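You operate a simulated robot arm through the tools that you are given. There is no shell and no other tool. Be economical: measure what you need, move in short steps, check, and stop when the job is done.

You are at the controls of a simulated robot arm. One attempt, no reset.

Task
The outlet bar has tripped: unplug the light panel, reset the bar and light the work lamp.
Fine: rocker off first, purple plug in its holder, one press of RESET, lamp dial to LOW.

Only the result counts: the job must be done as asked and must still hold three seconds after the hand-in. Knocking over, shifting, dropping, spilling or breaking anything else fails it.

Robot
A 6-joint arm with a two-finger parallel gripper, fixed in place. Base frame: the origin is at the foot of the arm, x ahead of it, y to its left, z up; the work surface is at about z = 0.766. Readings come in m, rad, newtons and seconds.
With the tool pointing down near the work surface it reaches from about 0.3 to 0.7 m from the base axis. Its first joint turns from -2.897 to 2.897 rad. Payload 4.1 kg.
The tool frame sits at the grasp point between the pads (the TCP): z along the fingers, y along the line on which they close. The tips reach 0.023 m beyond it. Largest opening 0.094 m; finger width 0.038, thickness 0.01; the body of the gripper, 0.054 by 0.096 m, starts 0.039 m behind the TCP.
Orientation is told as [roll, pitch, yaw] about the base's x, y, z axes, in that order, counted from this pose: with the fingers straight down and closing along the base's y, the tool's x points along the base's -x, its y along +y and its z along -z.

Tools
- The arm moves only by the tool servo_tool. Its argument "increments" is a list of rows, each an object of numbers (a shift or turn left out is 0, a gripper value left out holds the last): "claw": the opening, from 0 (shut) to 1 (fully open); "dx", "dy", "dz": the shift along the tool's x, y, z in m; "rx", "ry", "rz": the turn, a rotation vector about the tool's x, y, z in rad. In form: [{"claw": .., "dx": .., "dy": .., "dz": .., "rx": .., "ry": .., "rz": ..}, ...]. A call has 1 to 20 rows; each row shifts and turns the commanded pose from where the row before left it, along the tool's axes as they then stand. Rows are played at 5 a second. More than 0.05 m and 0.15 rad between two rows, or a gripper value outside its range, and nothing of the call is played. A pose out of reach is approached as far as the arm can. The call stops where the force on the tool passes 70 N (or 10 N more than at its start, if that is more) or the arm is blocked; 0.2 s more then pass. The fingers move at their own pace (about 0.045 m/s each) and stop on an object; they squeeze with about 31 N. The grip force told is the motor's: it shows also when the fingers shut on nothing. Time passes only in rows, and 0.2 s behind the last, so rows that do not move let the fingers close. It gives the time, the measured TCP pose, the force on the tool (base axes), the opening and the grip force at its end, in the units of the frame above (readings bear some noise), and new pictures: "pictures" is both (left out), scene, wrist or none.
- Cameras (640 x 400 px; columns grow to the right, rows downward): "scene" is fixed at [0.0441, -0.4994, 1.3754]; the picture's right is [0.71, -0.71, 0.00], its down [-0.35, -0.35, -0.87] and it looks along [0.62, 0.61, -0.49] (base axes); focal length 337 px, centre (320, 200). "wrist" rides on the gripper at [0.086, 0.016, -0.074] in the tool frame; the picture's right is [-0.18, 0.98, 0.00], its down [-0.58, -0.11, -0.81] and it looks along [-0.79, -0.15, 0.59] (tool axes); focal length 243 px, centre (320, 200).
- move_column(by): slides the trunk up (or, below 0, down) by that many m; the arm rides with it, the base frame stays. It gives what a move gives, with no picture.
- probe_pixels(camera, pixels): for up to 12 pixels [column, row] of the newest picture of that camera ("zoom" is the newest enlarged one), the place [x, y, z] in the base frame of the surface seen there, good to about 0.002 m, but the place of the scene camera against the robot may be out by one fixed shift of up to 0.012 m in any direction. No time passes.
- inspect(camera, box): a new picture of the part [left, top, right, bottom] of that camera's present view, enlarged. No time passes.
- sign_off(): hands the job in; it is judged then, once.

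Work in short steps. Measure before you move; look again where a grasp or a placing could have gone wrong, and mend it. You have 80 turns and 170 pictures in all, those below and enlarged ones among them. Open the gripper and draw the arm clear of the work before you hand the job in, unless the task says otherwise; then end with one line.

The tools are called by a JSON object that holds its "name" and its "arguments". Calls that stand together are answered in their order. servo_tool: Moves the arm, as the interface text tells. Its arguments: {"type":"object","properties":{"increments":{"type":"array"},"pictures":{"type":"string","enum":["both","scene","wrist","none"]}},"required":["increments"]} The other tools are called the same way: move_column (by) slides the trunk up or down; probe_pixels (camera, pixels) gives the place of the surface under pixels of a picture; inspect (camera, box) takes an enlarged picture of a part of a camera's view; sign_off () hands the job in.

At the start:

```text
t: 0.0
position: [0.3684, 0.258, 1.0653]
tcp_rot: [0.0, 0.0, 0.001]
ft_force: [-0.1, 1.2, -0.4]
grip_width: 0.0941
gripper_force: 0.1
trunk travel left (down, up): [-0.525, 0.065]
```

scene: 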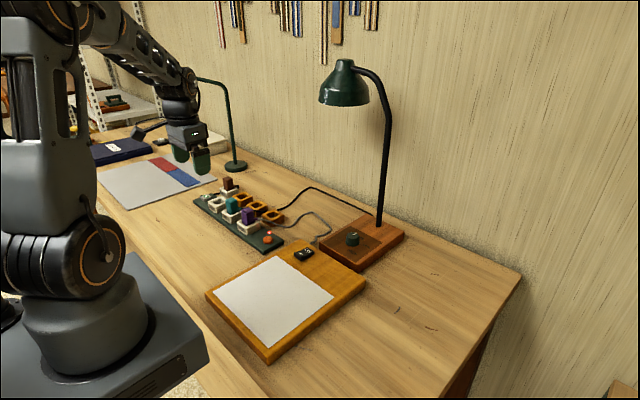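
wrist: 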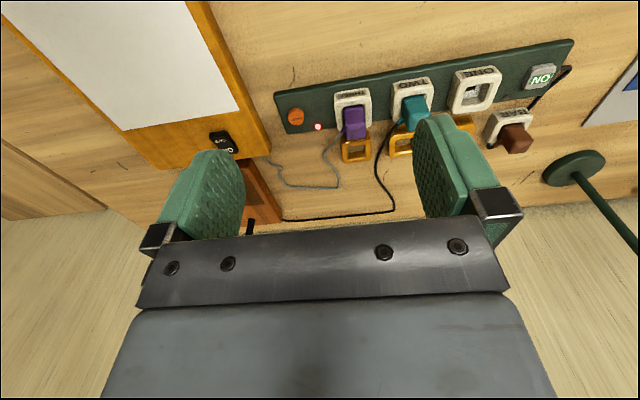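

The wrist view shows the bar with purple plug at about (355,122), RESET at (296,116), and the panel rocker at (222,142). I'll enlarge both views to read the labels.

{"name": "inspect", "arguments": {"camera": "scene", "box": [180, 160, 420, 310]}}

{"name": "inspect", "arguments": {"camera": "wrist", "box": [180, 30, 600, 240]}}

```text
2.67 times, centred on (300, 235) of scene
```

zoom: 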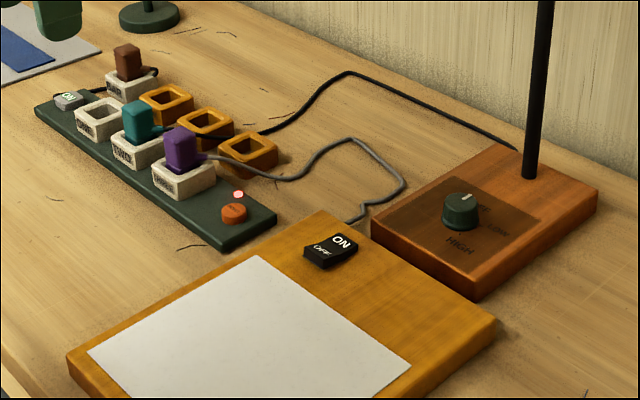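

```text
1.52 times, centred on (390, 135) of wrist
```

zoom: 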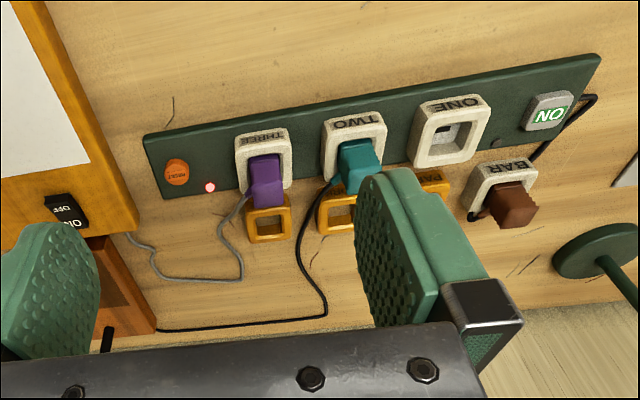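

Next I measure the key points: rocker, RESET, purple plug, and holder in the wrist view, dial in the scene view.

{"name": "probe_pixels", "arguments": {"camera": "wrist", "pixels": [[296, 117], [222, 137], [226, 148], [353, 112], [355, 130], [352, 95], [356, 150], [400, 143], [412, 105], [318, 127], [545, 75]]}}

{"name": "probe_pixels", "arguments": {"camera": "scene", "pixels": [[353, 238], [353, 233], [268, 239], [305, 251], [299, 255], [311, 250], [248, 210], [273, 214], [272, 218], [253, 207], [245, 202], [232, 203]]}}

```text
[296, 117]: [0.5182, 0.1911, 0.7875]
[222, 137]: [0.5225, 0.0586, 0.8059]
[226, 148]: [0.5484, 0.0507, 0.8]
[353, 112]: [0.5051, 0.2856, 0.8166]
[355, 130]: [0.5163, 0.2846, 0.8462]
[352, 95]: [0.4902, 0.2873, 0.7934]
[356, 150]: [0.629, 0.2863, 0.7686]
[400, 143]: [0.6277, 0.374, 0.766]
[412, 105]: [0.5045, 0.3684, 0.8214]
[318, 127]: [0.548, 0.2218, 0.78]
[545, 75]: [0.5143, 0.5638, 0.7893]
```

```text
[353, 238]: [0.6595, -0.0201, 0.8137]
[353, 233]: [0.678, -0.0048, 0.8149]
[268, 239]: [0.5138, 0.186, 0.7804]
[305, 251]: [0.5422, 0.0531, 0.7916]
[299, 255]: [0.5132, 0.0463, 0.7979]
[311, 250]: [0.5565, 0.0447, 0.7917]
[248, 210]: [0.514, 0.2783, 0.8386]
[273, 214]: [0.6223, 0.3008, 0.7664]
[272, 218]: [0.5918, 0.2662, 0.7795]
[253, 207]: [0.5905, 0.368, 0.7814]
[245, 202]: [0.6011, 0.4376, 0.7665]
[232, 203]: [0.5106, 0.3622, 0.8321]
```

I need to read the holder labels, so I enlarge the wrist view around the holders and the rocker.

{"name": "inspect", "arguments": {"camera": "wrist", "box": [320, 80, 480, 180]}}

{"name": "inspect", "arguments": {"camera": "scene", "box": [220, 185, 300, 235]}}

{"name": "inspect", "arguments": {"camera": "scene", "box": [280, 215, 408, 295]}}

```text
4.00 times, centred on (400, 130) of wrist
```

zoom: 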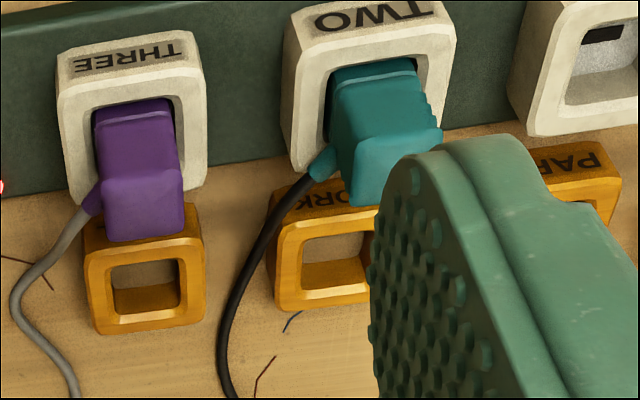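

```text
8.00 times, centred on (260, 210) of scene
```

zoom: 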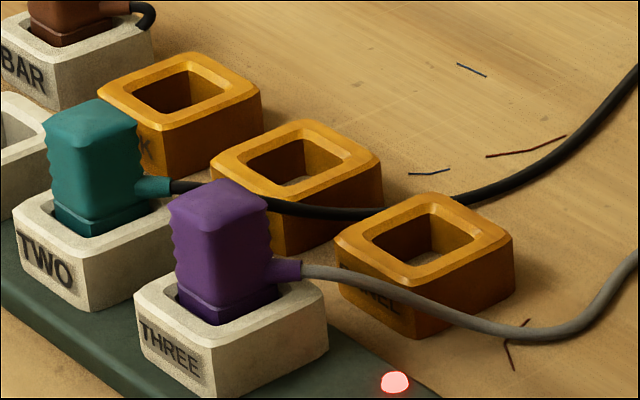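

```text
5.00 times, centred on (344, 255) of scene
```

zoom: 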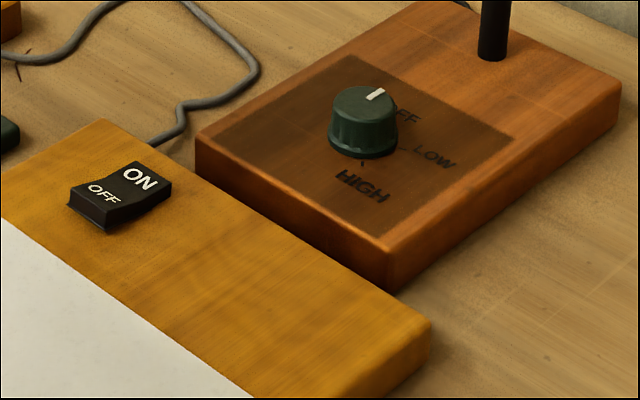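

The dial points to OFF with LOW next clockwise, then HIGH; the rocker's ON end is pressed. I probe the rocker and dial in the last enlarged picture.

{"name": "probe_pixels", "arguments": {"camera": "zoom", "pixels": [[103, 195], [140, 178], [75, 190], [105, 212], [168, 182], [135, 166], [366, 104], [376, 95], [350, 90], [433, 157], [360, 187], [405, 114]]}}

{"name": "servo_tool", "arguments": {"increments": [{"claw": 0, "dy": -0.05}, {"dy": -0.05}, {"dy": -0.05}, {"dy": -0.05, "dx": -0.01}, {"dx": -0.04, "rz": 0.15}, {"dz": 0.04, "rz": 0.15}, {"dz": 0.04, "rz": 0.15}, {"rz": 0.15}, {"rz": 0.15}, {"rz": 0.15}, {"rz": 0.15}, {"rz": 0.15}, {"rz": 0.15}, {"rz": 0.15}, {"rz": 0.07}]}}

```text
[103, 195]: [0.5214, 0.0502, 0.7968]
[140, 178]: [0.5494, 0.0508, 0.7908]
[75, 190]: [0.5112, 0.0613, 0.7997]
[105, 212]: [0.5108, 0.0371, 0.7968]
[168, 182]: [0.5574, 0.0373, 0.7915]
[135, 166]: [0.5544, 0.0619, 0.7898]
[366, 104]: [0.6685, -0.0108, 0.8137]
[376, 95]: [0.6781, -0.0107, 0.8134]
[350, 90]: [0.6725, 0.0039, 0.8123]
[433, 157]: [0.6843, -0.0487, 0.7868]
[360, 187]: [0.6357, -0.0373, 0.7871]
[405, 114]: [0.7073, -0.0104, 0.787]
```

```text
refused: row 4 steps farther than a row can; nothing moved
```

The move was refused for a too-long step, so I go smoothly to a hover above the rocker's OFF end (x≈0.507, y≈0.055) with fingers shut.

{"name": "servo_tool", "arguments": {"increments": [{"claw": 0, "dy": -0.04}, {"dy": -0.04}, {"dy": -0.04}, {"dy": -0.04}, {"dy": -0.043}, {"dx": -0.04}, {"dx": -0.04}, {"dx": -0.04}, {"dx": -0.019}, {"dz": 0.04}, {"dz": 0.04}, {"dz": 0.04}, {}]}}

```text
t: 2.8
position: [0.5075, 0.0556, 0.9449]
tcp_rot: [0.0, -0.001, 0.003]
ft_force: [-0.9, -0.3, 0.7]
grip_width: 0.0
gripper_force: 31.0
trunk travel left (down, up): [-0.525, 0.065]
```

scene: 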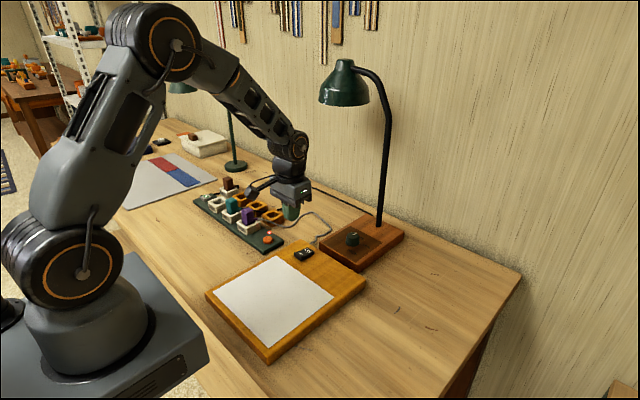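
wrist: 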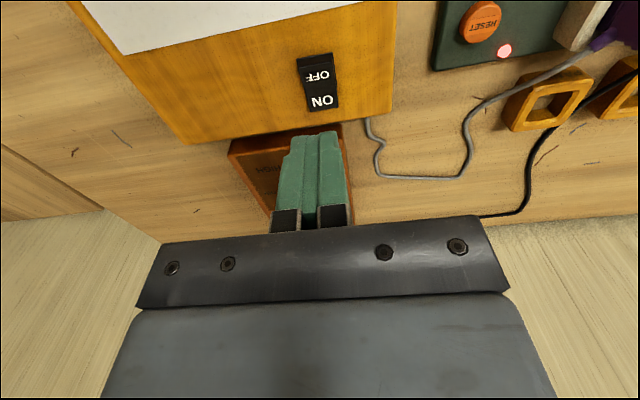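

Now the wrist camera sees the rocker at (318,82) well; I probe it, RESET, panel surface and the holder exactly.

{"name": "probe_pixels", "arguments": {"camera": "wrist", "pixels": [[299, 60], [331, 56], [316, 64], [320, 76], [321, 101], [338, 105], [290, 80], [481, 22], [505, 50], [551, 98], [575, 70], [590, 83]]}}

{"name": "inspect", "arguments": {"camera": "wrist", "box": [260, 20, 420, 120]}}

```text
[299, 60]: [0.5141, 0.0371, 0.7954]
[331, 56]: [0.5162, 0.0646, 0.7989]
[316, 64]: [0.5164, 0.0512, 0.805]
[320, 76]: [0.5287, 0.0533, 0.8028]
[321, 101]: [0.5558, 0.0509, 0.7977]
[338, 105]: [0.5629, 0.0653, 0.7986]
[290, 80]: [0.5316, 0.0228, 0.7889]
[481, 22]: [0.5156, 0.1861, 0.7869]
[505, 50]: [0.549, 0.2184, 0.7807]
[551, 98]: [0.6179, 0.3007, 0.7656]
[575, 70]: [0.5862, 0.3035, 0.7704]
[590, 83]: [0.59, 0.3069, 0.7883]
```

```text
4.00 times, centred on (340, 70) of wrist
```

zoom: 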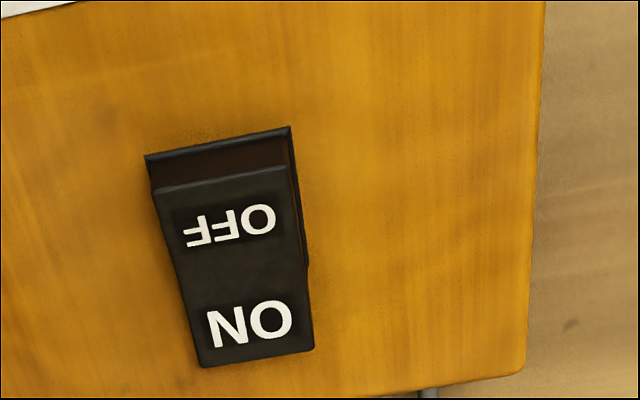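

RIM and OFF end are at z≈0.80–0.805. I descend over the OFF end and press in small steps, then rise.

{"name": "servo_tool", "arguments": {"increments": [{"dz": 0.04}, {"dz": 0.04}, {"dz": 0.03}, {"dz": 0.004}, {"dz": 0.003}, {"dz": 0.003}, {"dz": 0.003}, {"dz": 0.002}], "pictures": "none"}}

```text
t: 4.6
position: [0.507, 0.0564, 0.823]
tcp_rot: [0.0, -0.006, 0.001]
ft_force: [-3.2, -0.9, 19.6]
grip_width: 0.0
gripper_force: 31.0
trunk travel left (down, up): [-0.525, 0.065]
```

The tip is at z≈0.800 with 20 N; I rise and look at the rocker.

{"name": "servo_tool", "arguments": {"increments": [{"dz": -0.04}, {"dz": -0.04}, {"dz": -0.04}], "pictures": "wrist"}}

{"name": "inspect", "arguments": {"camera": "wrist", "box": [260, 20, 420, 120]}}

```text
t: 5.4
position: [0.5059, 0.0561, 0.9392]
tcp_rot: [0.0, 0.002, 0.0]
ft_force: [0.0, 0.4, 0.6]
grip_width: 0.0001
gripper_force: 31.6
trunk travel left (down, up): [-0.525, 0.065]
```

wrist: 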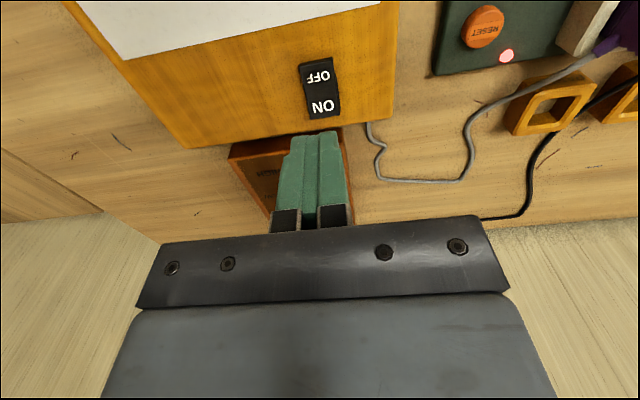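

```text
4.00 times, centred on (340, 70) of wrist
```

zoom: 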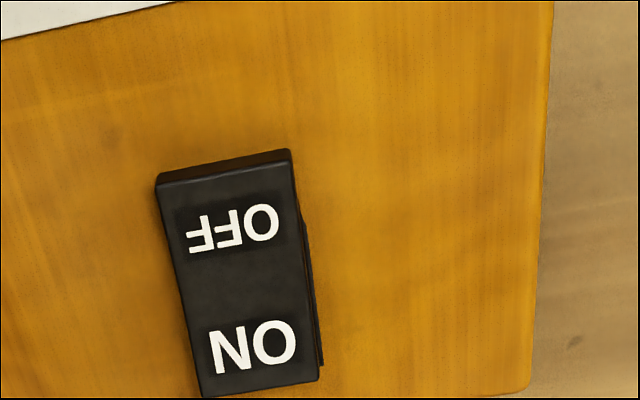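

The rocker is now OFF (ON end raised). I move above the purple plug with the gripper partly open and look.

{"name": "servo_tool", "arguments": {"increments": [{"claw": 0.65, "dy": 0.045, "dx": 0.02}, {"dy": 0.045, "dx": 0.02}, {"dy": 0.045, "dz": -0.02}, {"dy": 0.045, "dz": -0.02}, {"dy": 0.045}, {}]}}

{"name": "inspect", "arguments": {"camera": "wrist", "box": [220, 20, 420, 145]}}

```text
t: 6.8
position: [0.4678, 0.2809, 0.9796]
tcp_rot: [0.0, 0.0, 0.0]
ft_force: [-0.3, -0.4, -1.2]
grip_width: 0.0612
gripper_force: 0.1
trunk travel left (down, up): [-0.525, 0.065]
```

scene: 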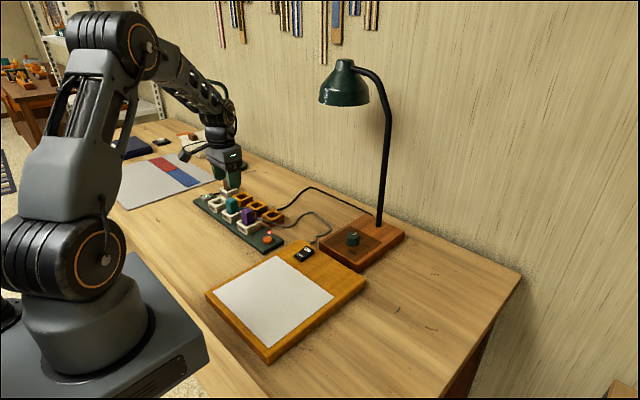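
wrist: 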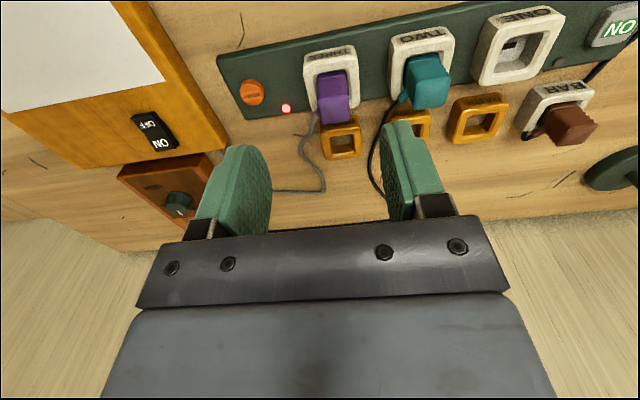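

```text
3.20 times, centred on (320, 82) of wrist
```

zoom: 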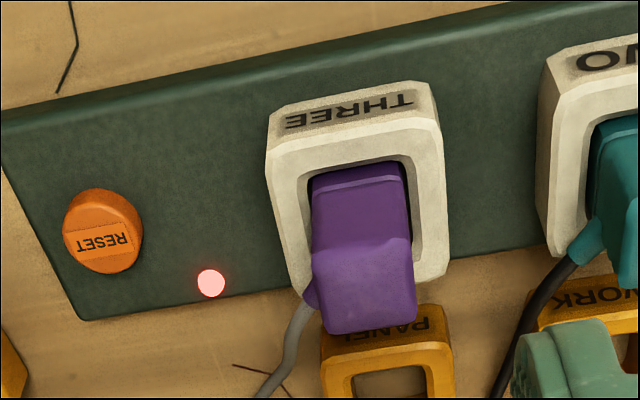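

The holder nearest reads PANEL. I probe the plug, socket and holder in this enlarged picture.

{"name": "probe_pixels", "arguments": {"camera": "zoom", "pixels": [[318, 262], [407, 245], [327, 328], [412, 307], [365, 285], [360, 215], [325, 190], [400, 172], [430, 135], [275, 160], [328, 362], [447, 345]]}}

{"name": "probe_pixels", "arguments": {"camera": "wrist", "pixels": [[325, 158], [359, 153], [341, 154], [340, 133], [357, 135], [325, 140], [252, 94], [178, 197], [342, 143]]}}

```text
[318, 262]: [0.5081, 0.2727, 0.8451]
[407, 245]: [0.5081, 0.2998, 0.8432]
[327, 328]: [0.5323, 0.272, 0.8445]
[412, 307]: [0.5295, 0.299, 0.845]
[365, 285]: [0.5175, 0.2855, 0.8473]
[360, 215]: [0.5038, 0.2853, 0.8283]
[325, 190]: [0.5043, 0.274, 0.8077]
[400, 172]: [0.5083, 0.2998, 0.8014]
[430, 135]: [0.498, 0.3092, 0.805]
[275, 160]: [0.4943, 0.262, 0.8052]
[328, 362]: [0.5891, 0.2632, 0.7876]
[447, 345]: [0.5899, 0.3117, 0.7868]
```

```text
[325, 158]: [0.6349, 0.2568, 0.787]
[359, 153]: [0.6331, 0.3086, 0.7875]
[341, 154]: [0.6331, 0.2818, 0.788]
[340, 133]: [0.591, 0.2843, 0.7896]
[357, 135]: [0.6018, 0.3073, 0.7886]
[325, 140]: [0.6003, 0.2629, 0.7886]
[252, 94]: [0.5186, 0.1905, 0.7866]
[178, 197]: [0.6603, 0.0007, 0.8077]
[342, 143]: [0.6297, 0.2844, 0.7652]
```

Plug centre ≈(0.5195,0.2855), top z≈0.847. I need where the cord leaves the plug before choosing the grip direction, so I look closer.

{"name": "inspect", "arguments": {"camera": "wrist", "box": [284, 60, 380, 120]}}

{"name": "inspect", "arguments": {"camera": "scene", "box": [228, 198, 292, 238]}}

```text
6.67 times, centred on (332, 90) of wrist
```

zoom: 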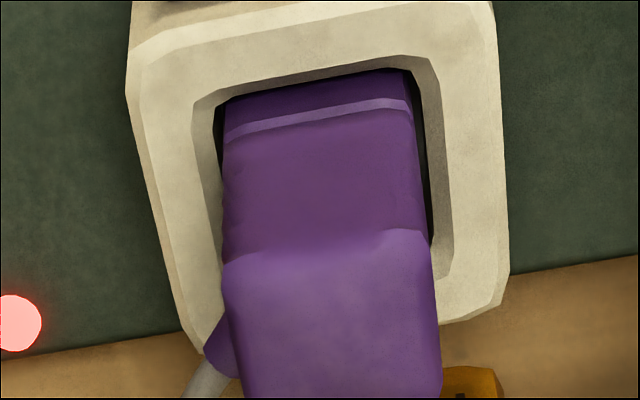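

```text
10.00 times, centred on (260, 218) of scene
```

zoom: 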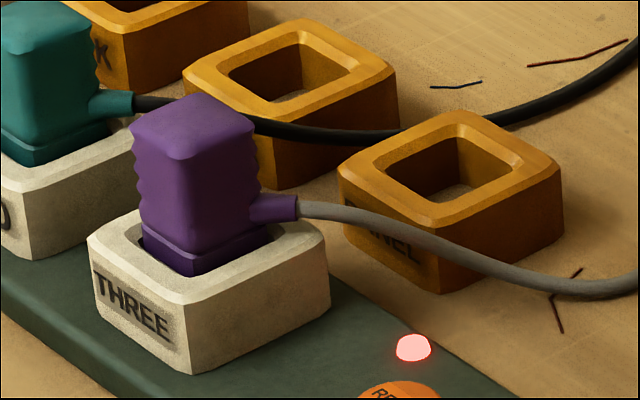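

{"name": "probe_pixels", "arguments": {"camera": "zoom", "pixels": [[258, 208], [278, 208], [292, 208], [320, 212], [225, 170], [160, 180], [225, 235], [445, 175], [385, 165], [520, 165], [450, 125], [440, 210]]}}

```text
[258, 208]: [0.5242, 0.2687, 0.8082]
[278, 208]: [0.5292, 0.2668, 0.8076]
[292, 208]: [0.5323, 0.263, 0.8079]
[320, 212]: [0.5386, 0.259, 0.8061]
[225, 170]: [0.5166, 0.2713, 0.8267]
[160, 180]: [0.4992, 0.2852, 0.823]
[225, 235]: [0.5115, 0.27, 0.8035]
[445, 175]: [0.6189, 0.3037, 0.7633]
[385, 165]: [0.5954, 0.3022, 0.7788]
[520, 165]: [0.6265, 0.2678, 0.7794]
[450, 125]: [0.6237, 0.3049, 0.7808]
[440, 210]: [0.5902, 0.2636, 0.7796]
```

The cord's relief leaves at the plug's +x/−y corner, low (z≈0.81), so I grip along y, shifted slightly to −x (x≈0.511) with tips above the socket rim. I descend and close.

{"name": "servo_tool", "arguments": {"increments": [{"dx": -0.043, "dy": 0.0046}, {"dz": 0.045}, {"dz": 0.045}, {"dz": 0.04}, {"dz": 0.0146}, {"claw": 0.2}, {"claw": 0.0}, {}, {}]}}

```text
t: 8.8
position: [0.5101, 0.2857, 0.8361]
tcp_rot: [-0.001, 0.0, 0.001]
ft_force: [0.3, 0.3, -0.6]
grip_width: 0.0296
gripper_force: 30.7
trunk travel left (down, up): [-0.525, 0.065]
```

scene: 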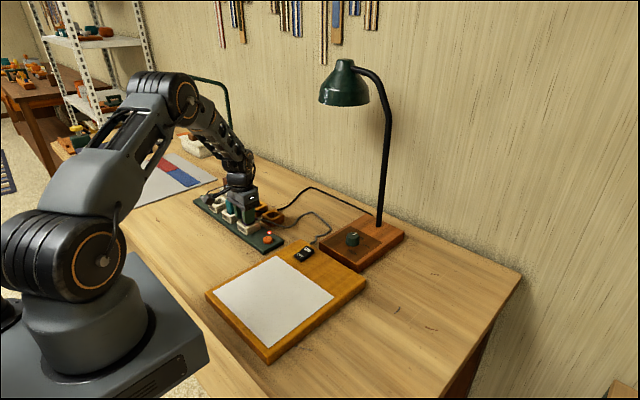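
wrist: 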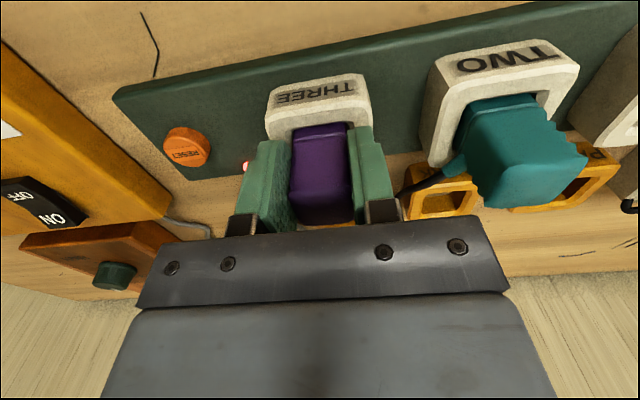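

The plug is held (opening 0.030). I pull it straight up in small steps.

{"name": "servo_tool", "arguments": {"increments": [{"dz": -0.005}, {"dz": -0.005}, {"dz": -0.01}, {"dz": -0.015}, {"dz": -0.02}, {}]}}

```text
t: 10.2
position: [0.5104, 0.2864, 0.8915]
tcp_rot: [0.001, 0.0, -0.001]
ft_force: [-0.6, 0.8, -1.0]
grip_width: 0.0296
gripper_force: 30.7
trunk travel left (down, up): [-0.525, 0.065]
```

scene: 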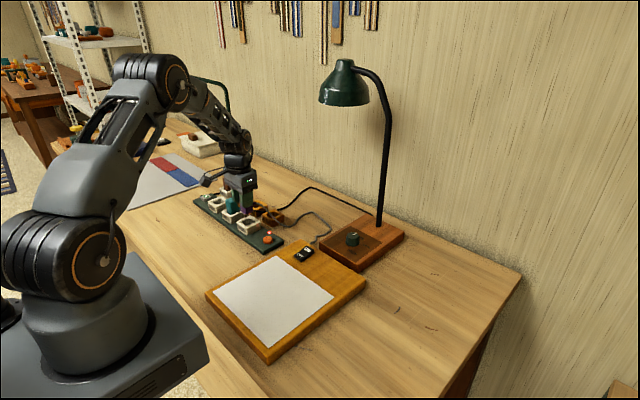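
wrist: 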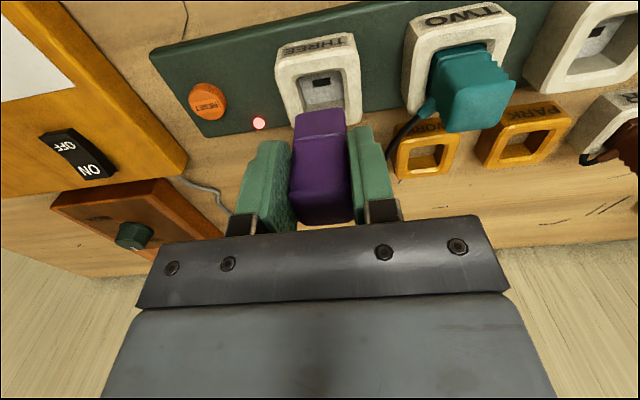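

The plug is out. Before placing, I look at the plug bottom and the PANEL holder in the scene view.

{"name": "inspect", "arguments": {"camera": "scene", "box": [220, 180, 300, 230]}}

```text
8.00 times, centred on (260, 205) of scene
```

zoom: 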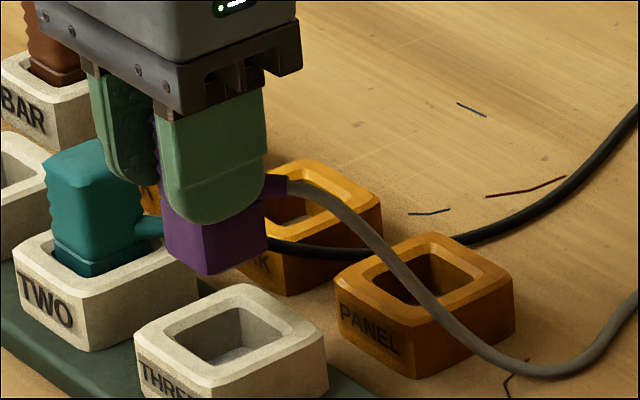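

I probe the matching rim corners of socket THREE and the PANEL holder, so their difference gives the exact shift.

{"name": "probe_pixels", "arguments": {"camera": "zoom", "pixels": [[147, 326], [244, 291], [316, 347], [210, 370], [346, 278], [434, 241], [505, 288], [416, 318], [207, 268], [265, 240], [166, 250]]}}

{"name": "probe_pixels", "arguments": {"camera": "wrist", "pixels": [[320, 114], [300, 125], [340, 122], [318, 185], [281, 55], [353, 45], [289, 110], [360, 118]]}}

```text
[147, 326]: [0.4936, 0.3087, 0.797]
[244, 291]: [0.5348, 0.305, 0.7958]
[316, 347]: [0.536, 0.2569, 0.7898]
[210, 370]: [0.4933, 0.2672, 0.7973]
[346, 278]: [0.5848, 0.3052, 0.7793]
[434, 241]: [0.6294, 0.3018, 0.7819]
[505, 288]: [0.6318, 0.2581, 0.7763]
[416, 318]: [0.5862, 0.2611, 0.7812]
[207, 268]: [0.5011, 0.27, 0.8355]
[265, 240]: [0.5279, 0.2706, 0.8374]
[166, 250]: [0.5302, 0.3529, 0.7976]
```

```text
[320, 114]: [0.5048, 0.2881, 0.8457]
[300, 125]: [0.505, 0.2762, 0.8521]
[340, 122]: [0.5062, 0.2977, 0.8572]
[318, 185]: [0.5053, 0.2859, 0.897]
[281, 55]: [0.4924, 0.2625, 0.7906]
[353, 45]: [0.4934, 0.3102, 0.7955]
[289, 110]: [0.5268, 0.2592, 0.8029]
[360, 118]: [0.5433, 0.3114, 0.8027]
```

The y estimates differ by a few mm between cameras. I lift a little and step to −y so the wrist camera sees the holder beside the held plug.

{"name": "servo_tool", "arguments": {"increments": [{"dz": -0.03, "dx": 0.02}, {"dy": -0.045}, {"dy": -0.045}, {}], "pictures": "wrist"}}

{"name": "inspect", "arguments": {"camera": "wrist", "box": [350, 40, 510, 140]}}

```text
t: 11.2
position: [0.4897, 0.1942, 0.9217]
tcp_rot: [-0.001, 0.0, -0.001]
ft_force: [0.2, 0.2, -1.4]
grip_width: 0.0296
gripper_force: 31.5
trunk travel left (down, up): [-0.525, 0.065]
```

wrist: 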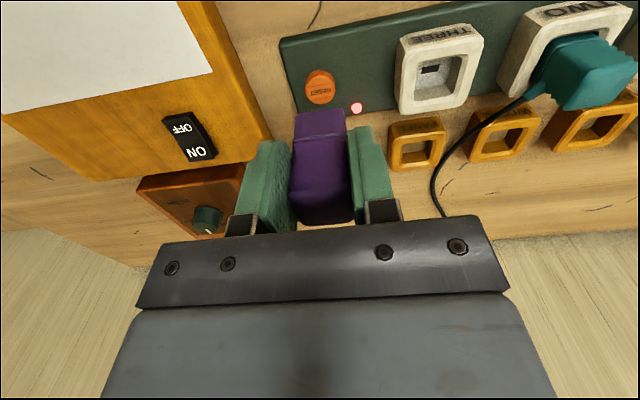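

```text
4.00 times, centred on (430, 90) of wrist
```

zoom: 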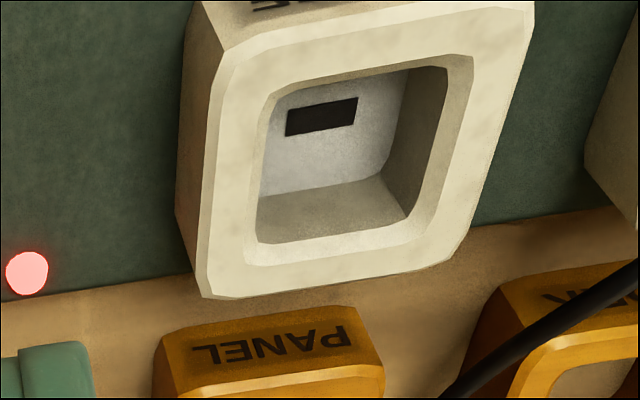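

Good view; I zoom onto the holder opening itself.

{"name": "inspect", "arguments": {"camera": "wrist", "box": [372, 112, 468, 172]}}

```text
6.67 times, centred on (420, 142) of wrist
```

zoom: 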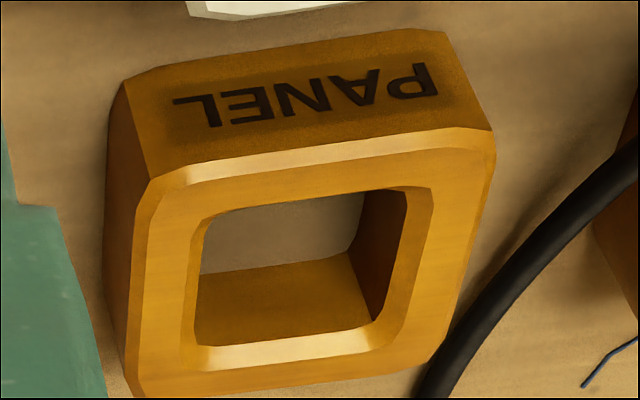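

{"name": "probe_pixels", "arguments": {"camera": "zoom", "pixels": [[175, 270], [425, 260], [295, 180], [295, 375], [148, 190], [490, 140], [430, 355], [140, 390], [213, 205], [430, 190], [375, 335], [192, 355]]}}

{"name": "probe_pixels", "arguments": {"camera": "wrist", "pixels": [[403, 60], [481, 42], [468, 104], [403, 111], [410, 80], [465, 68], [435, 48], [435, 106]]}}

```text
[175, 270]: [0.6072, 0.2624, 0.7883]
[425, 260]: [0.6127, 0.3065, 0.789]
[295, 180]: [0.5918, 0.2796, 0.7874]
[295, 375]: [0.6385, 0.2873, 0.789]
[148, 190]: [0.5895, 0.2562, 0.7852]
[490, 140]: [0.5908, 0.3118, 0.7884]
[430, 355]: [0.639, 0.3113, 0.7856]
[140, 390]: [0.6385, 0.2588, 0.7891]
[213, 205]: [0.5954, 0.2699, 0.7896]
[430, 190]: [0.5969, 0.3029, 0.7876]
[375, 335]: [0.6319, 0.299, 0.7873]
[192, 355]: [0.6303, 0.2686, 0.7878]
```

```text
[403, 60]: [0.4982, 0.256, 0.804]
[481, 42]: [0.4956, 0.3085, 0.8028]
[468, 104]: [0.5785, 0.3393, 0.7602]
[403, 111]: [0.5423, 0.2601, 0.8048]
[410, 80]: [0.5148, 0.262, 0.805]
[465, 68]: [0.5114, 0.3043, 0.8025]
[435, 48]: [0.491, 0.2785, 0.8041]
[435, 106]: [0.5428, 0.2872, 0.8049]
```

Holder centre ≈(0.6145,0.2845); plug centre sits 0.009 ahead of the TCP, so the TCP goes to (0.6056,0.2845). I travel there and stop just above the holder to check.

{"name": "servo_tool", "arguments": {"increments": [{"dy": 0.045}, {"dy": 0.0453, "dx": -0.03}, {"dx": -0.045}, {"dx": -0.0409}, {"dz": 0.04}, {"dz": 0.03}, {}]}}

{"name": "inspect", "arguments": {"camera": "scene", "box": [228, 180, 308, 230]}}

{"name": "inspect", "arguments": {"camera": "wrist", "box": [240, 60, 400, 160]}}

```text
refused: row 2 steps farther than a row can; nothing moved
```

```text
8.00 times, centred on (268, 205) of scene
```

zoom: 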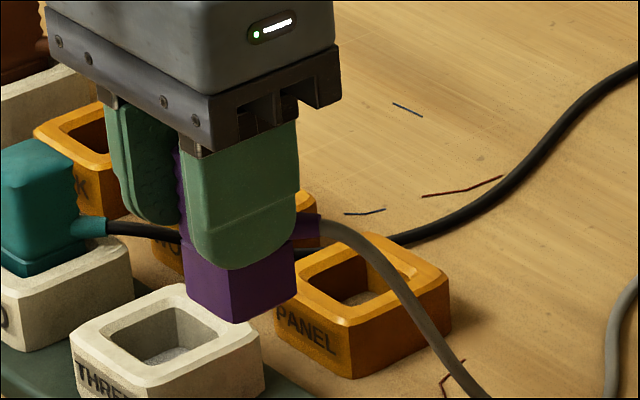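

```text
4.00 times, centred on (320, 110) of wrist
```

zoom: 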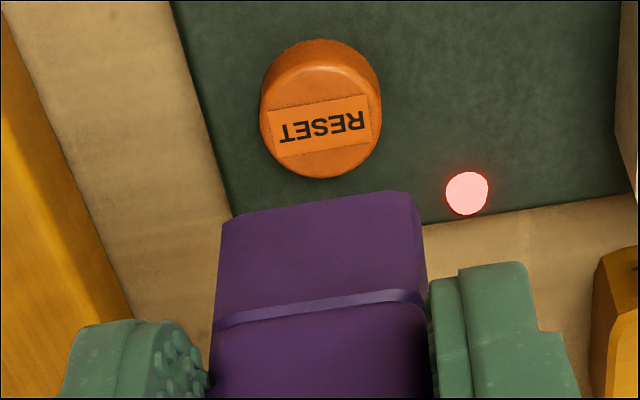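

One row was over the limit; I repeat the travel with shorter rows.

{"name": "servo_tool", "arguments": {"increments": [{"dy": 0.045}, {"dy": 0.0453}, {"dx": -0.04}, {"dx": -0.04}, {"dx": -0.0359}, {"dz": 0.04}, {"dz": 0.03}, {}]}}

{"name": "inspect", "arguments": {"camera": "scene", "box": [228, 180, 308, 230]}}

{"name": "inspect", "arguments": {"camera": "wrist", "box": [240, 60, 400, 160]}}

```text
t: 13.0
position: [0.6068, 0.2852, 0.8518]
tcp_rot: [0.001, 0.0, -0.001]
ft_force: [-0.3, 0.7, -0.8]
grip_width: 0.0294
gripper_force: 31.1
trunk travel left (down, up): [-0.525, 0.065]
```

scene: 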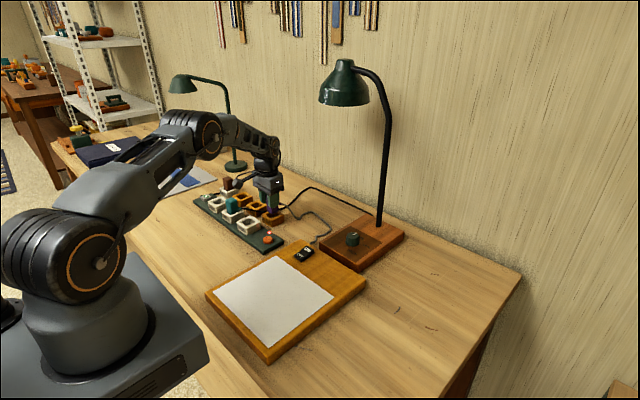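
wrist: 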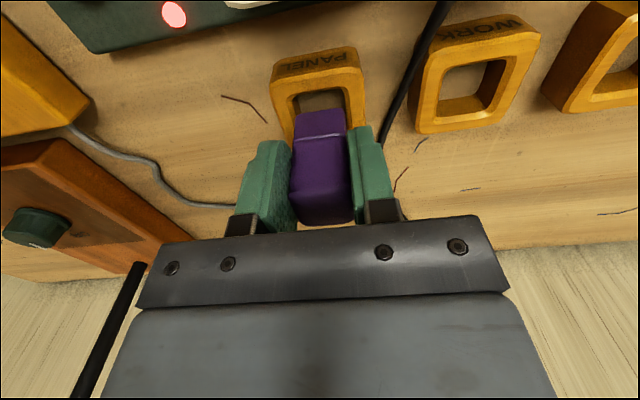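

```text
8.00 times, centred on (268, 205) of scene
```

zoom: 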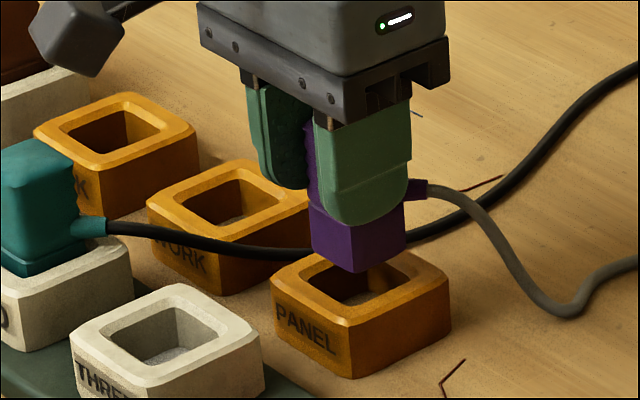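

```text
4.00 times, centred on (320, 110) of wrist
```

zoom: 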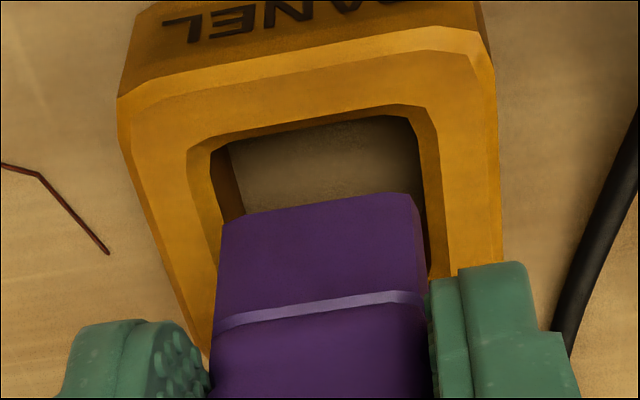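

I probe plug-bottom corners against the opening's edges in this picture.

{"name": "probe_pixels", "arguments": {"camera": "zoom", "pixels": [[228, 232], [405, 205], [320, 215], [195, 200], [440, 180], [320, 118], [310, 105], [170, 200], [470, 180], [320, 75]]}}

```text
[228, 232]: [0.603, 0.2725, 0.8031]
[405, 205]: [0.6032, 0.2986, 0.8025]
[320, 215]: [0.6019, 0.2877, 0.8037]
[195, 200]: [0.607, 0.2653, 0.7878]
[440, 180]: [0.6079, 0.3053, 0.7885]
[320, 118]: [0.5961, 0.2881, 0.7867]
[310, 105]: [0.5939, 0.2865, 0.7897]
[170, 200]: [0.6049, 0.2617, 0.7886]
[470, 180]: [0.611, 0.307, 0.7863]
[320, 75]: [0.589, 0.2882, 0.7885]
```

Alignment is good within ~1 mm. I lower the plug in small steps until it rests.

{"name": "servo_tool", "arguments": {"increments": [{"dz": 0.01, "dx": 0.001}, {"dz": 0.008}, {"dz": 0.006}, {"dz": 0.004}, {"dz": 0.003}], "pictures": "wrist"}}

{"name": "inspect", "arguments": {"camera": "scene", "box": [228, 180, 308, 230]}}

```text
t: 14.2
position: [0.6059, 0.2868, 0.8191]
tcp_rot: [0.0, -0.001, 0.0]
ft_force: [0.6, -0.1, -1.2]
grip_width: 0.0296
gripper_force: 30.8
trunk travel left (down, up): [-0.525, 0.065]
```

wrist: 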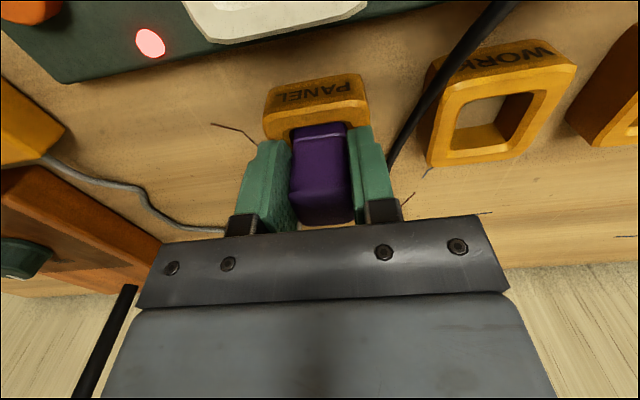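

```text
8.00 times, centred on (268, 205) of scene
```

zoom: 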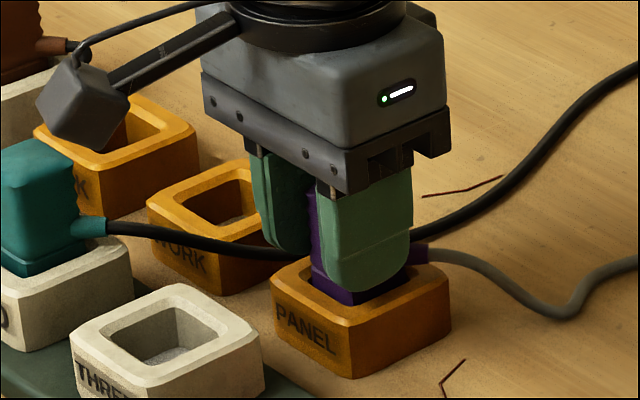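

The plug is entering the holder (TCP z 0.819, no contact yet). I lower two more small steps.

{"name": "servo_tool", "arguments": {"increments": [{"dz": 0.002}, {"dz": 0.0015}], "pictures": "none"}}

```text
t: 14.8
position: [0.6044, 0.286, 0.8206]
tcp_rot: [0.003, -0.004, -0.001]
ft_force: [-0.3, -1.3, 17.4]
grip_width: 0.0293
gripper_force: 31.1
trunk travel left (down, up): [-0.525, 0.065]
```

It rests (17 N contact). I back off 1 mm, open modestly, and rise clear.

{"name": "servo_tool", "arguments": {"increments": [{"dz": -0.002}, {"claw": 0.45}, {}, {"dz": -0.02}, {"dz": -0.04}, {"dz": -0.04}, {"dx": 0.04}, {"dx": 0.04}]}}

{"name": "inspect", "arguments": {"camera": "scene", "box": [228, 180, 308, 230]}}

{"name": "inspect", "arguments": {"camera": "wrist", "box": [200, 20, 440, 170]}}

```text
t: 16.6
position: [0.5232, 0.2853, 0.9181]
tcp_rot: [0.0, -0.001, 0.0]
ft_force: [-0.5, -0.1, -0.5]
grip_width: 0.0422
gripper_force: 0.2
trunk travel left (down, up): [-0.525, 0.065]
```

scene: 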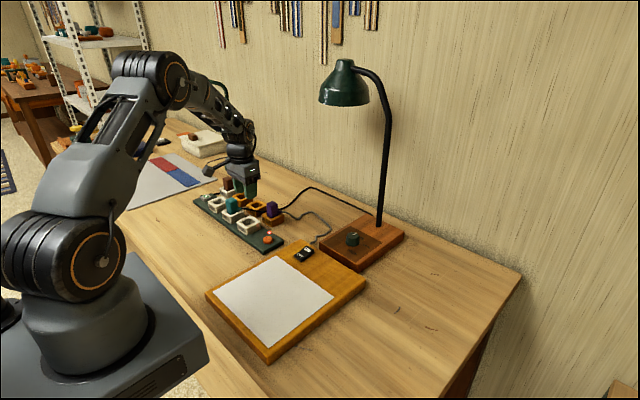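
wrist: 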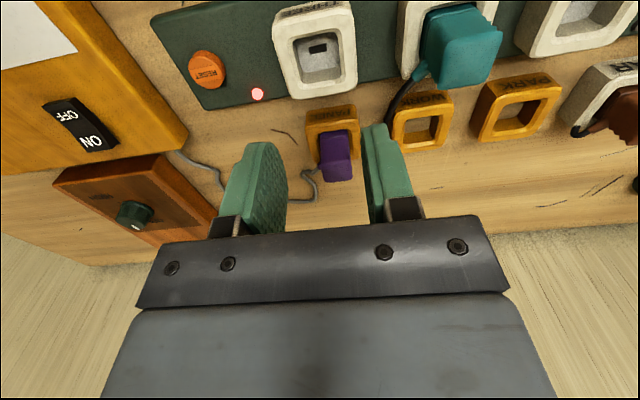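

```text
8.00 times, centred on (268, 205) of scene
```

zoom: 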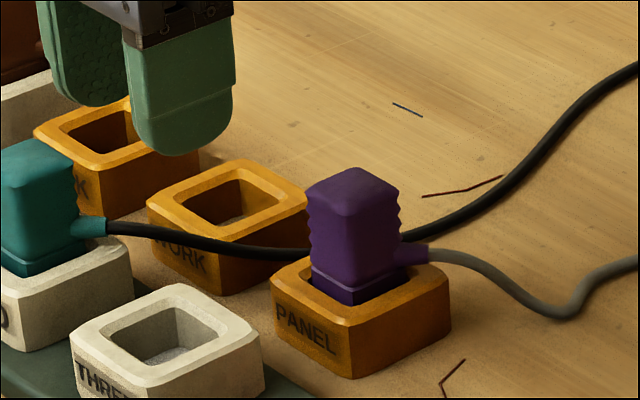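

```text
2.67 times, centred on (320, 95) of wrist
```

zoom: 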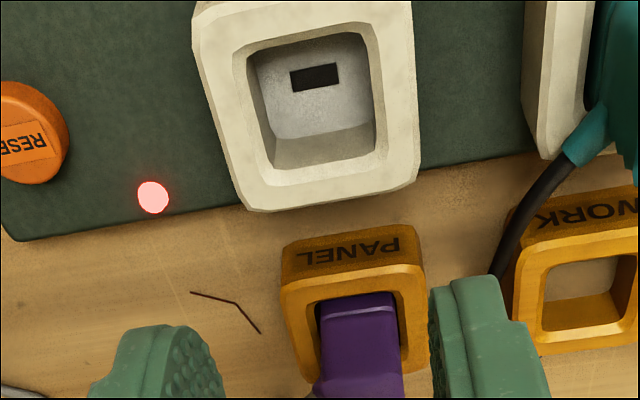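

The plug stands seated in PANEL. Next RESET at (0.5175,0.190,0.787): I close the fingers, hover above it and check.

{"name": "servo_tool", "arguments": {"increments": [{"claw": 0, "dx": 0.0057}, {"dy": -0.045}, {"dy": -0.05}, {"dz": 0.04}, {"dz": 0.02}, {}], "pictures": "wrist"}}

{"name": "inspect", "arguments": {"camera": "scene", "box": [228, 205, 308, 255]}}

```text
t: 18.0
position: [0.52, 0.1914, 0.8582]
tcp_rot: [0.001, 0.001, -0.001]
ft_force: [-0.1, -0.2, -0.1]
grip_width: 0.0
gripper_force: 31.2
trunk travel left (down, up): [-0.525, 0.065]
```

wrist: 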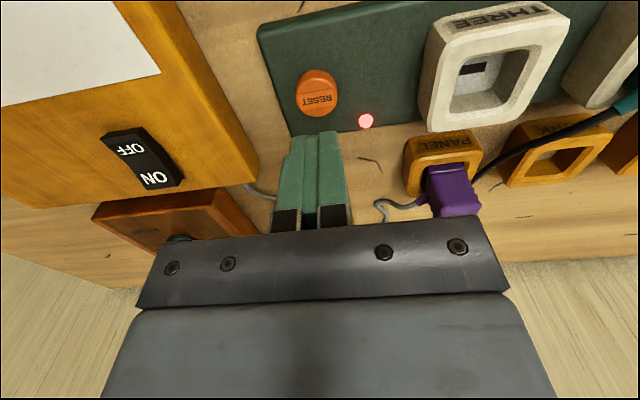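

```text
8.00 times, centred on (268, 230) of scene
```

zoom: 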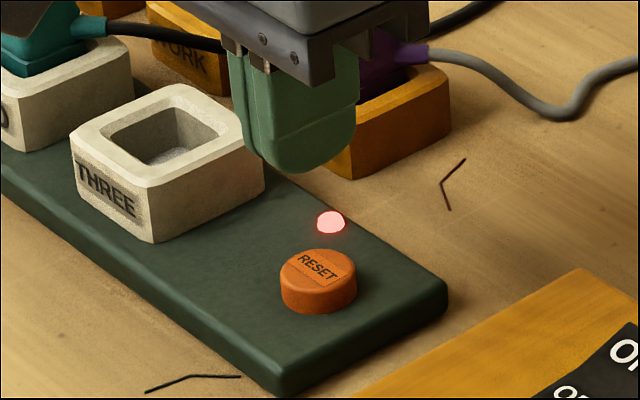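

{"name": "probe_pixels", "arguments": {"camera": "wrist", "pixels": [[316, 92], [300, 88], [335, 88], [316, 77], [318, 108], [285, 75], [345, 75]]}}

```text
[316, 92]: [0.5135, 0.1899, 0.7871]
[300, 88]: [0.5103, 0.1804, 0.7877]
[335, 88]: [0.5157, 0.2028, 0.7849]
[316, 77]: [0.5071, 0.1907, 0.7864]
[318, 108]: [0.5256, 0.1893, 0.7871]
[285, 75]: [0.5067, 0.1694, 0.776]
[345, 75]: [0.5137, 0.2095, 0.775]
```

Button centre ≈(0.516,0.190), top 0.787, bar surface 0.776. I press steadily once and look at the lamp indicator while holding.

{"name": "servo_tool", "arguments": {"increments": [{"dx": 0.003, "dy": -0.001}, {"dz": 0.03}, {"dz": 0.015}, {"dz": 0.003}, {"dz": 0.003}, {"dz": 0.002}], "pictures": "wrist"}}

```text
t: 19.4
position: [0.517, 0.1908, 0.8054]
tcp_rot: [0.0, -0.001, 0.0]
ft_force: [-0.6, -1.9, 6.3]
grip_width: 0.0
gripper_force: 31.7
trunk travel left (down, up): [-0.525, 0.065]
```

wrist: 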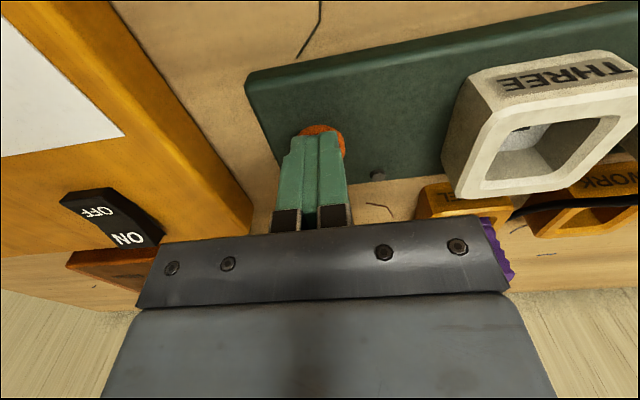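

The red indicator is out: the reset took. I lift straight off and look.

{"name": "servo_tool", "arguments": {"increments": [{"dz": -0.04}, {"dz": -0.04}, {"dz": -0.04}]}}

{"name": "inspect", "arguments": {"camera": "scene", "box": [180, 160, 420, 310]}}

```text
t: 20.2
position: [0.5153, 0.1896, 0.9238]
tcp_rot: [-0.001, 0.002, -0.001]
ft_force: [-0.3, 0.9, 0.0]
grip_width: 0.0002
gripper_force: 30.8
trunk travel left (down, up): [-0.525, 0.065]
```

scene: 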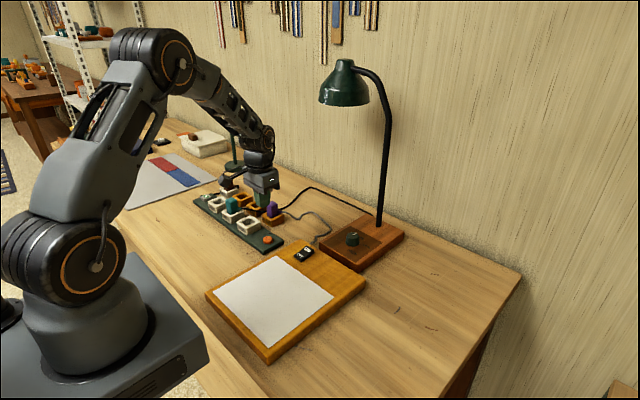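
wrist: 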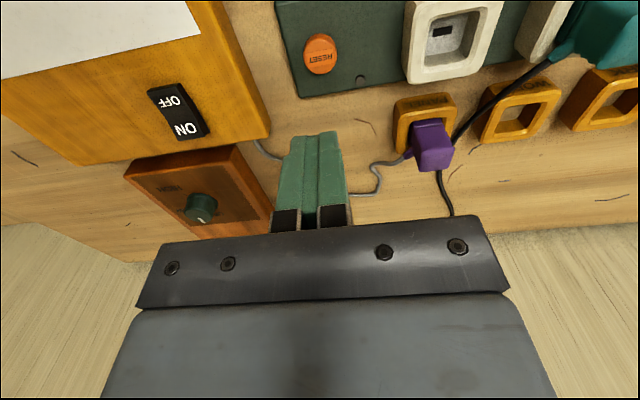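

```text
2.67 times, centred on (300, 235) of scene
```

zoom: 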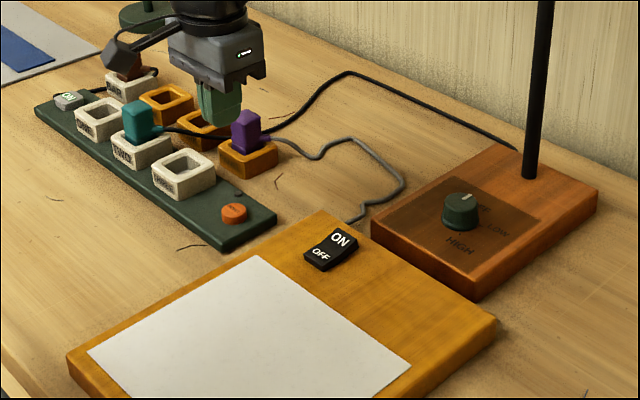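

Reset done. Now I measure the lamp: dial, post and shade, to keep the arm clear.

{"name": "probe_pixels", "arguments": {"camera": "scene", "pixels": [[379, 222], [380, 180], [388, 120], [345, 104], [325, 98], [366, 98], [344, 62], [353, 238]]}}

{"name": "servo_tool", "arguments": {"increments": [{"claw": 0.55, "dy": -0.045}, {"dy": -0.045}, {"dy": -0.045}, {"dy": -0.045}, {"dy": -0.012, "dx": -0.035}, {}]}}

{"name": "inspect", "arguments": {"camera": "wrist", "box": [220, 60, 420, 185]}}

```text
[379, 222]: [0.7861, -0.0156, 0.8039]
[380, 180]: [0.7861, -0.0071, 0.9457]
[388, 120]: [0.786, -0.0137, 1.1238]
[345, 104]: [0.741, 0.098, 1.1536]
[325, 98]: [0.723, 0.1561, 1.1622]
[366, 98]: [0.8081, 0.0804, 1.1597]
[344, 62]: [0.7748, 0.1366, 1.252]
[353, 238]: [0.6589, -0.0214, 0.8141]
```

```text
t: 21.6
position: [0.5519, -0.0033, 0.9255]
tcp_rot: [-0.001, 0.0, 0.001]
ft_force: [0.5, -0.2, -0.7]
grip_width: 0.0516
gripper_force: 0.1
trunk travel left (down, up): [-0.525, 0.065]
```

scene: 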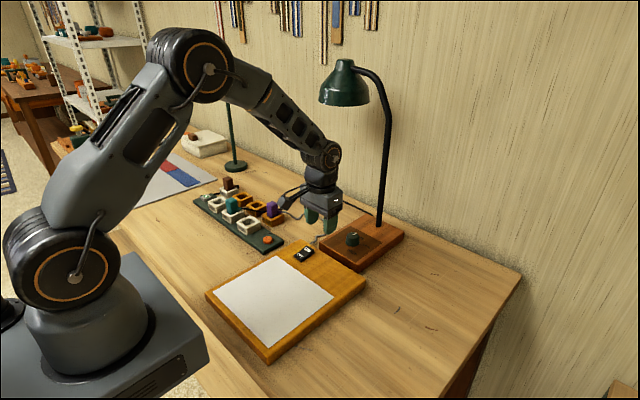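
wrist: 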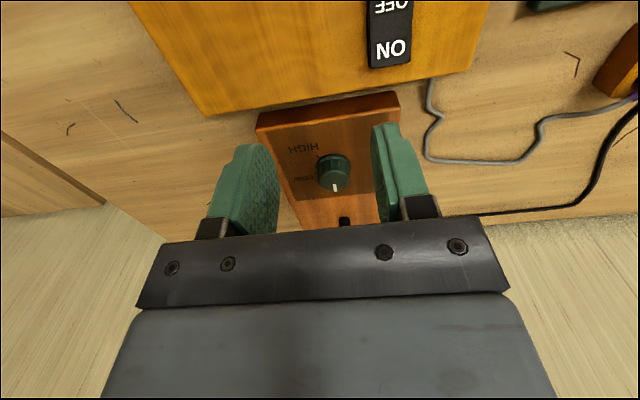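

```text
3.20 times, centred on (320, 122) of wrist
```

zoom: 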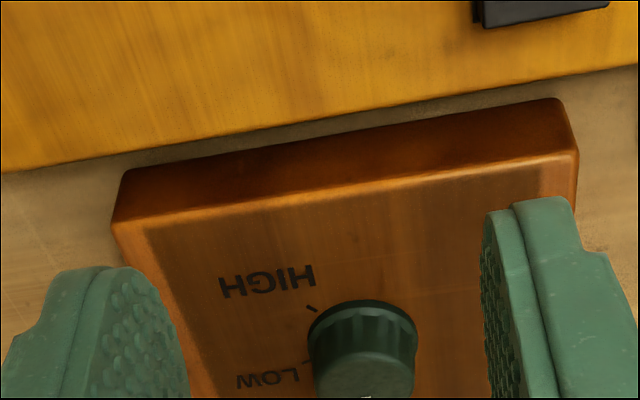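

I zoom on the dial and its tick marks to get the centre and the LOW angle.

{"name": "inspect", "arguments": {"camera": "wrist", "box": [278, 135, 374, 195]}}

```text
6.67 times, centred on (326, 165) of wrist
```

zoom: 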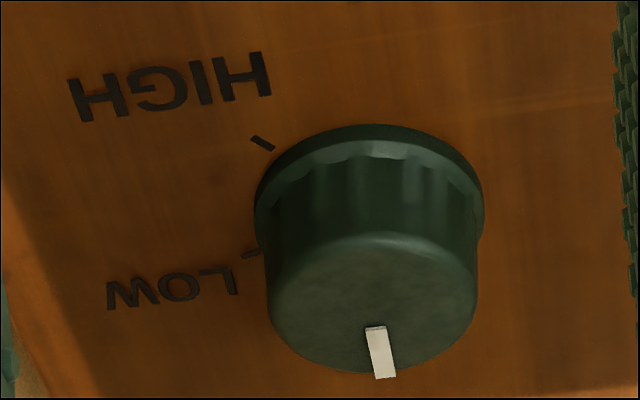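

{"name": "probe_pixels", "arguments": {"camera": "zoom", "pixels": [[262, 142], [252, 254], [375, 332], [385, 372], [372, 300], [275, 310], [472, 290], [375, 245], [350, 368], [243, 255], [255, 138]]}}

```text
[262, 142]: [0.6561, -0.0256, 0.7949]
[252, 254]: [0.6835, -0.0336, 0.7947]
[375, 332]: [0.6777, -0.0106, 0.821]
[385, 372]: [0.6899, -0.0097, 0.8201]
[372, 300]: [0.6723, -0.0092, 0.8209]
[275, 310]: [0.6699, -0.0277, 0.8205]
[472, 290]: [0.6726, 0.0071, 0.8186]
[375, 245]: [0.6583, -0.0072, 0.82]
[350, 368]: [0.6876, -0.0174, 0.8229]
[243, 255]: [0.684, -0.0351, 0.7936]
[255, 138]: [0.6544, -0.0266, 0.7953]
```

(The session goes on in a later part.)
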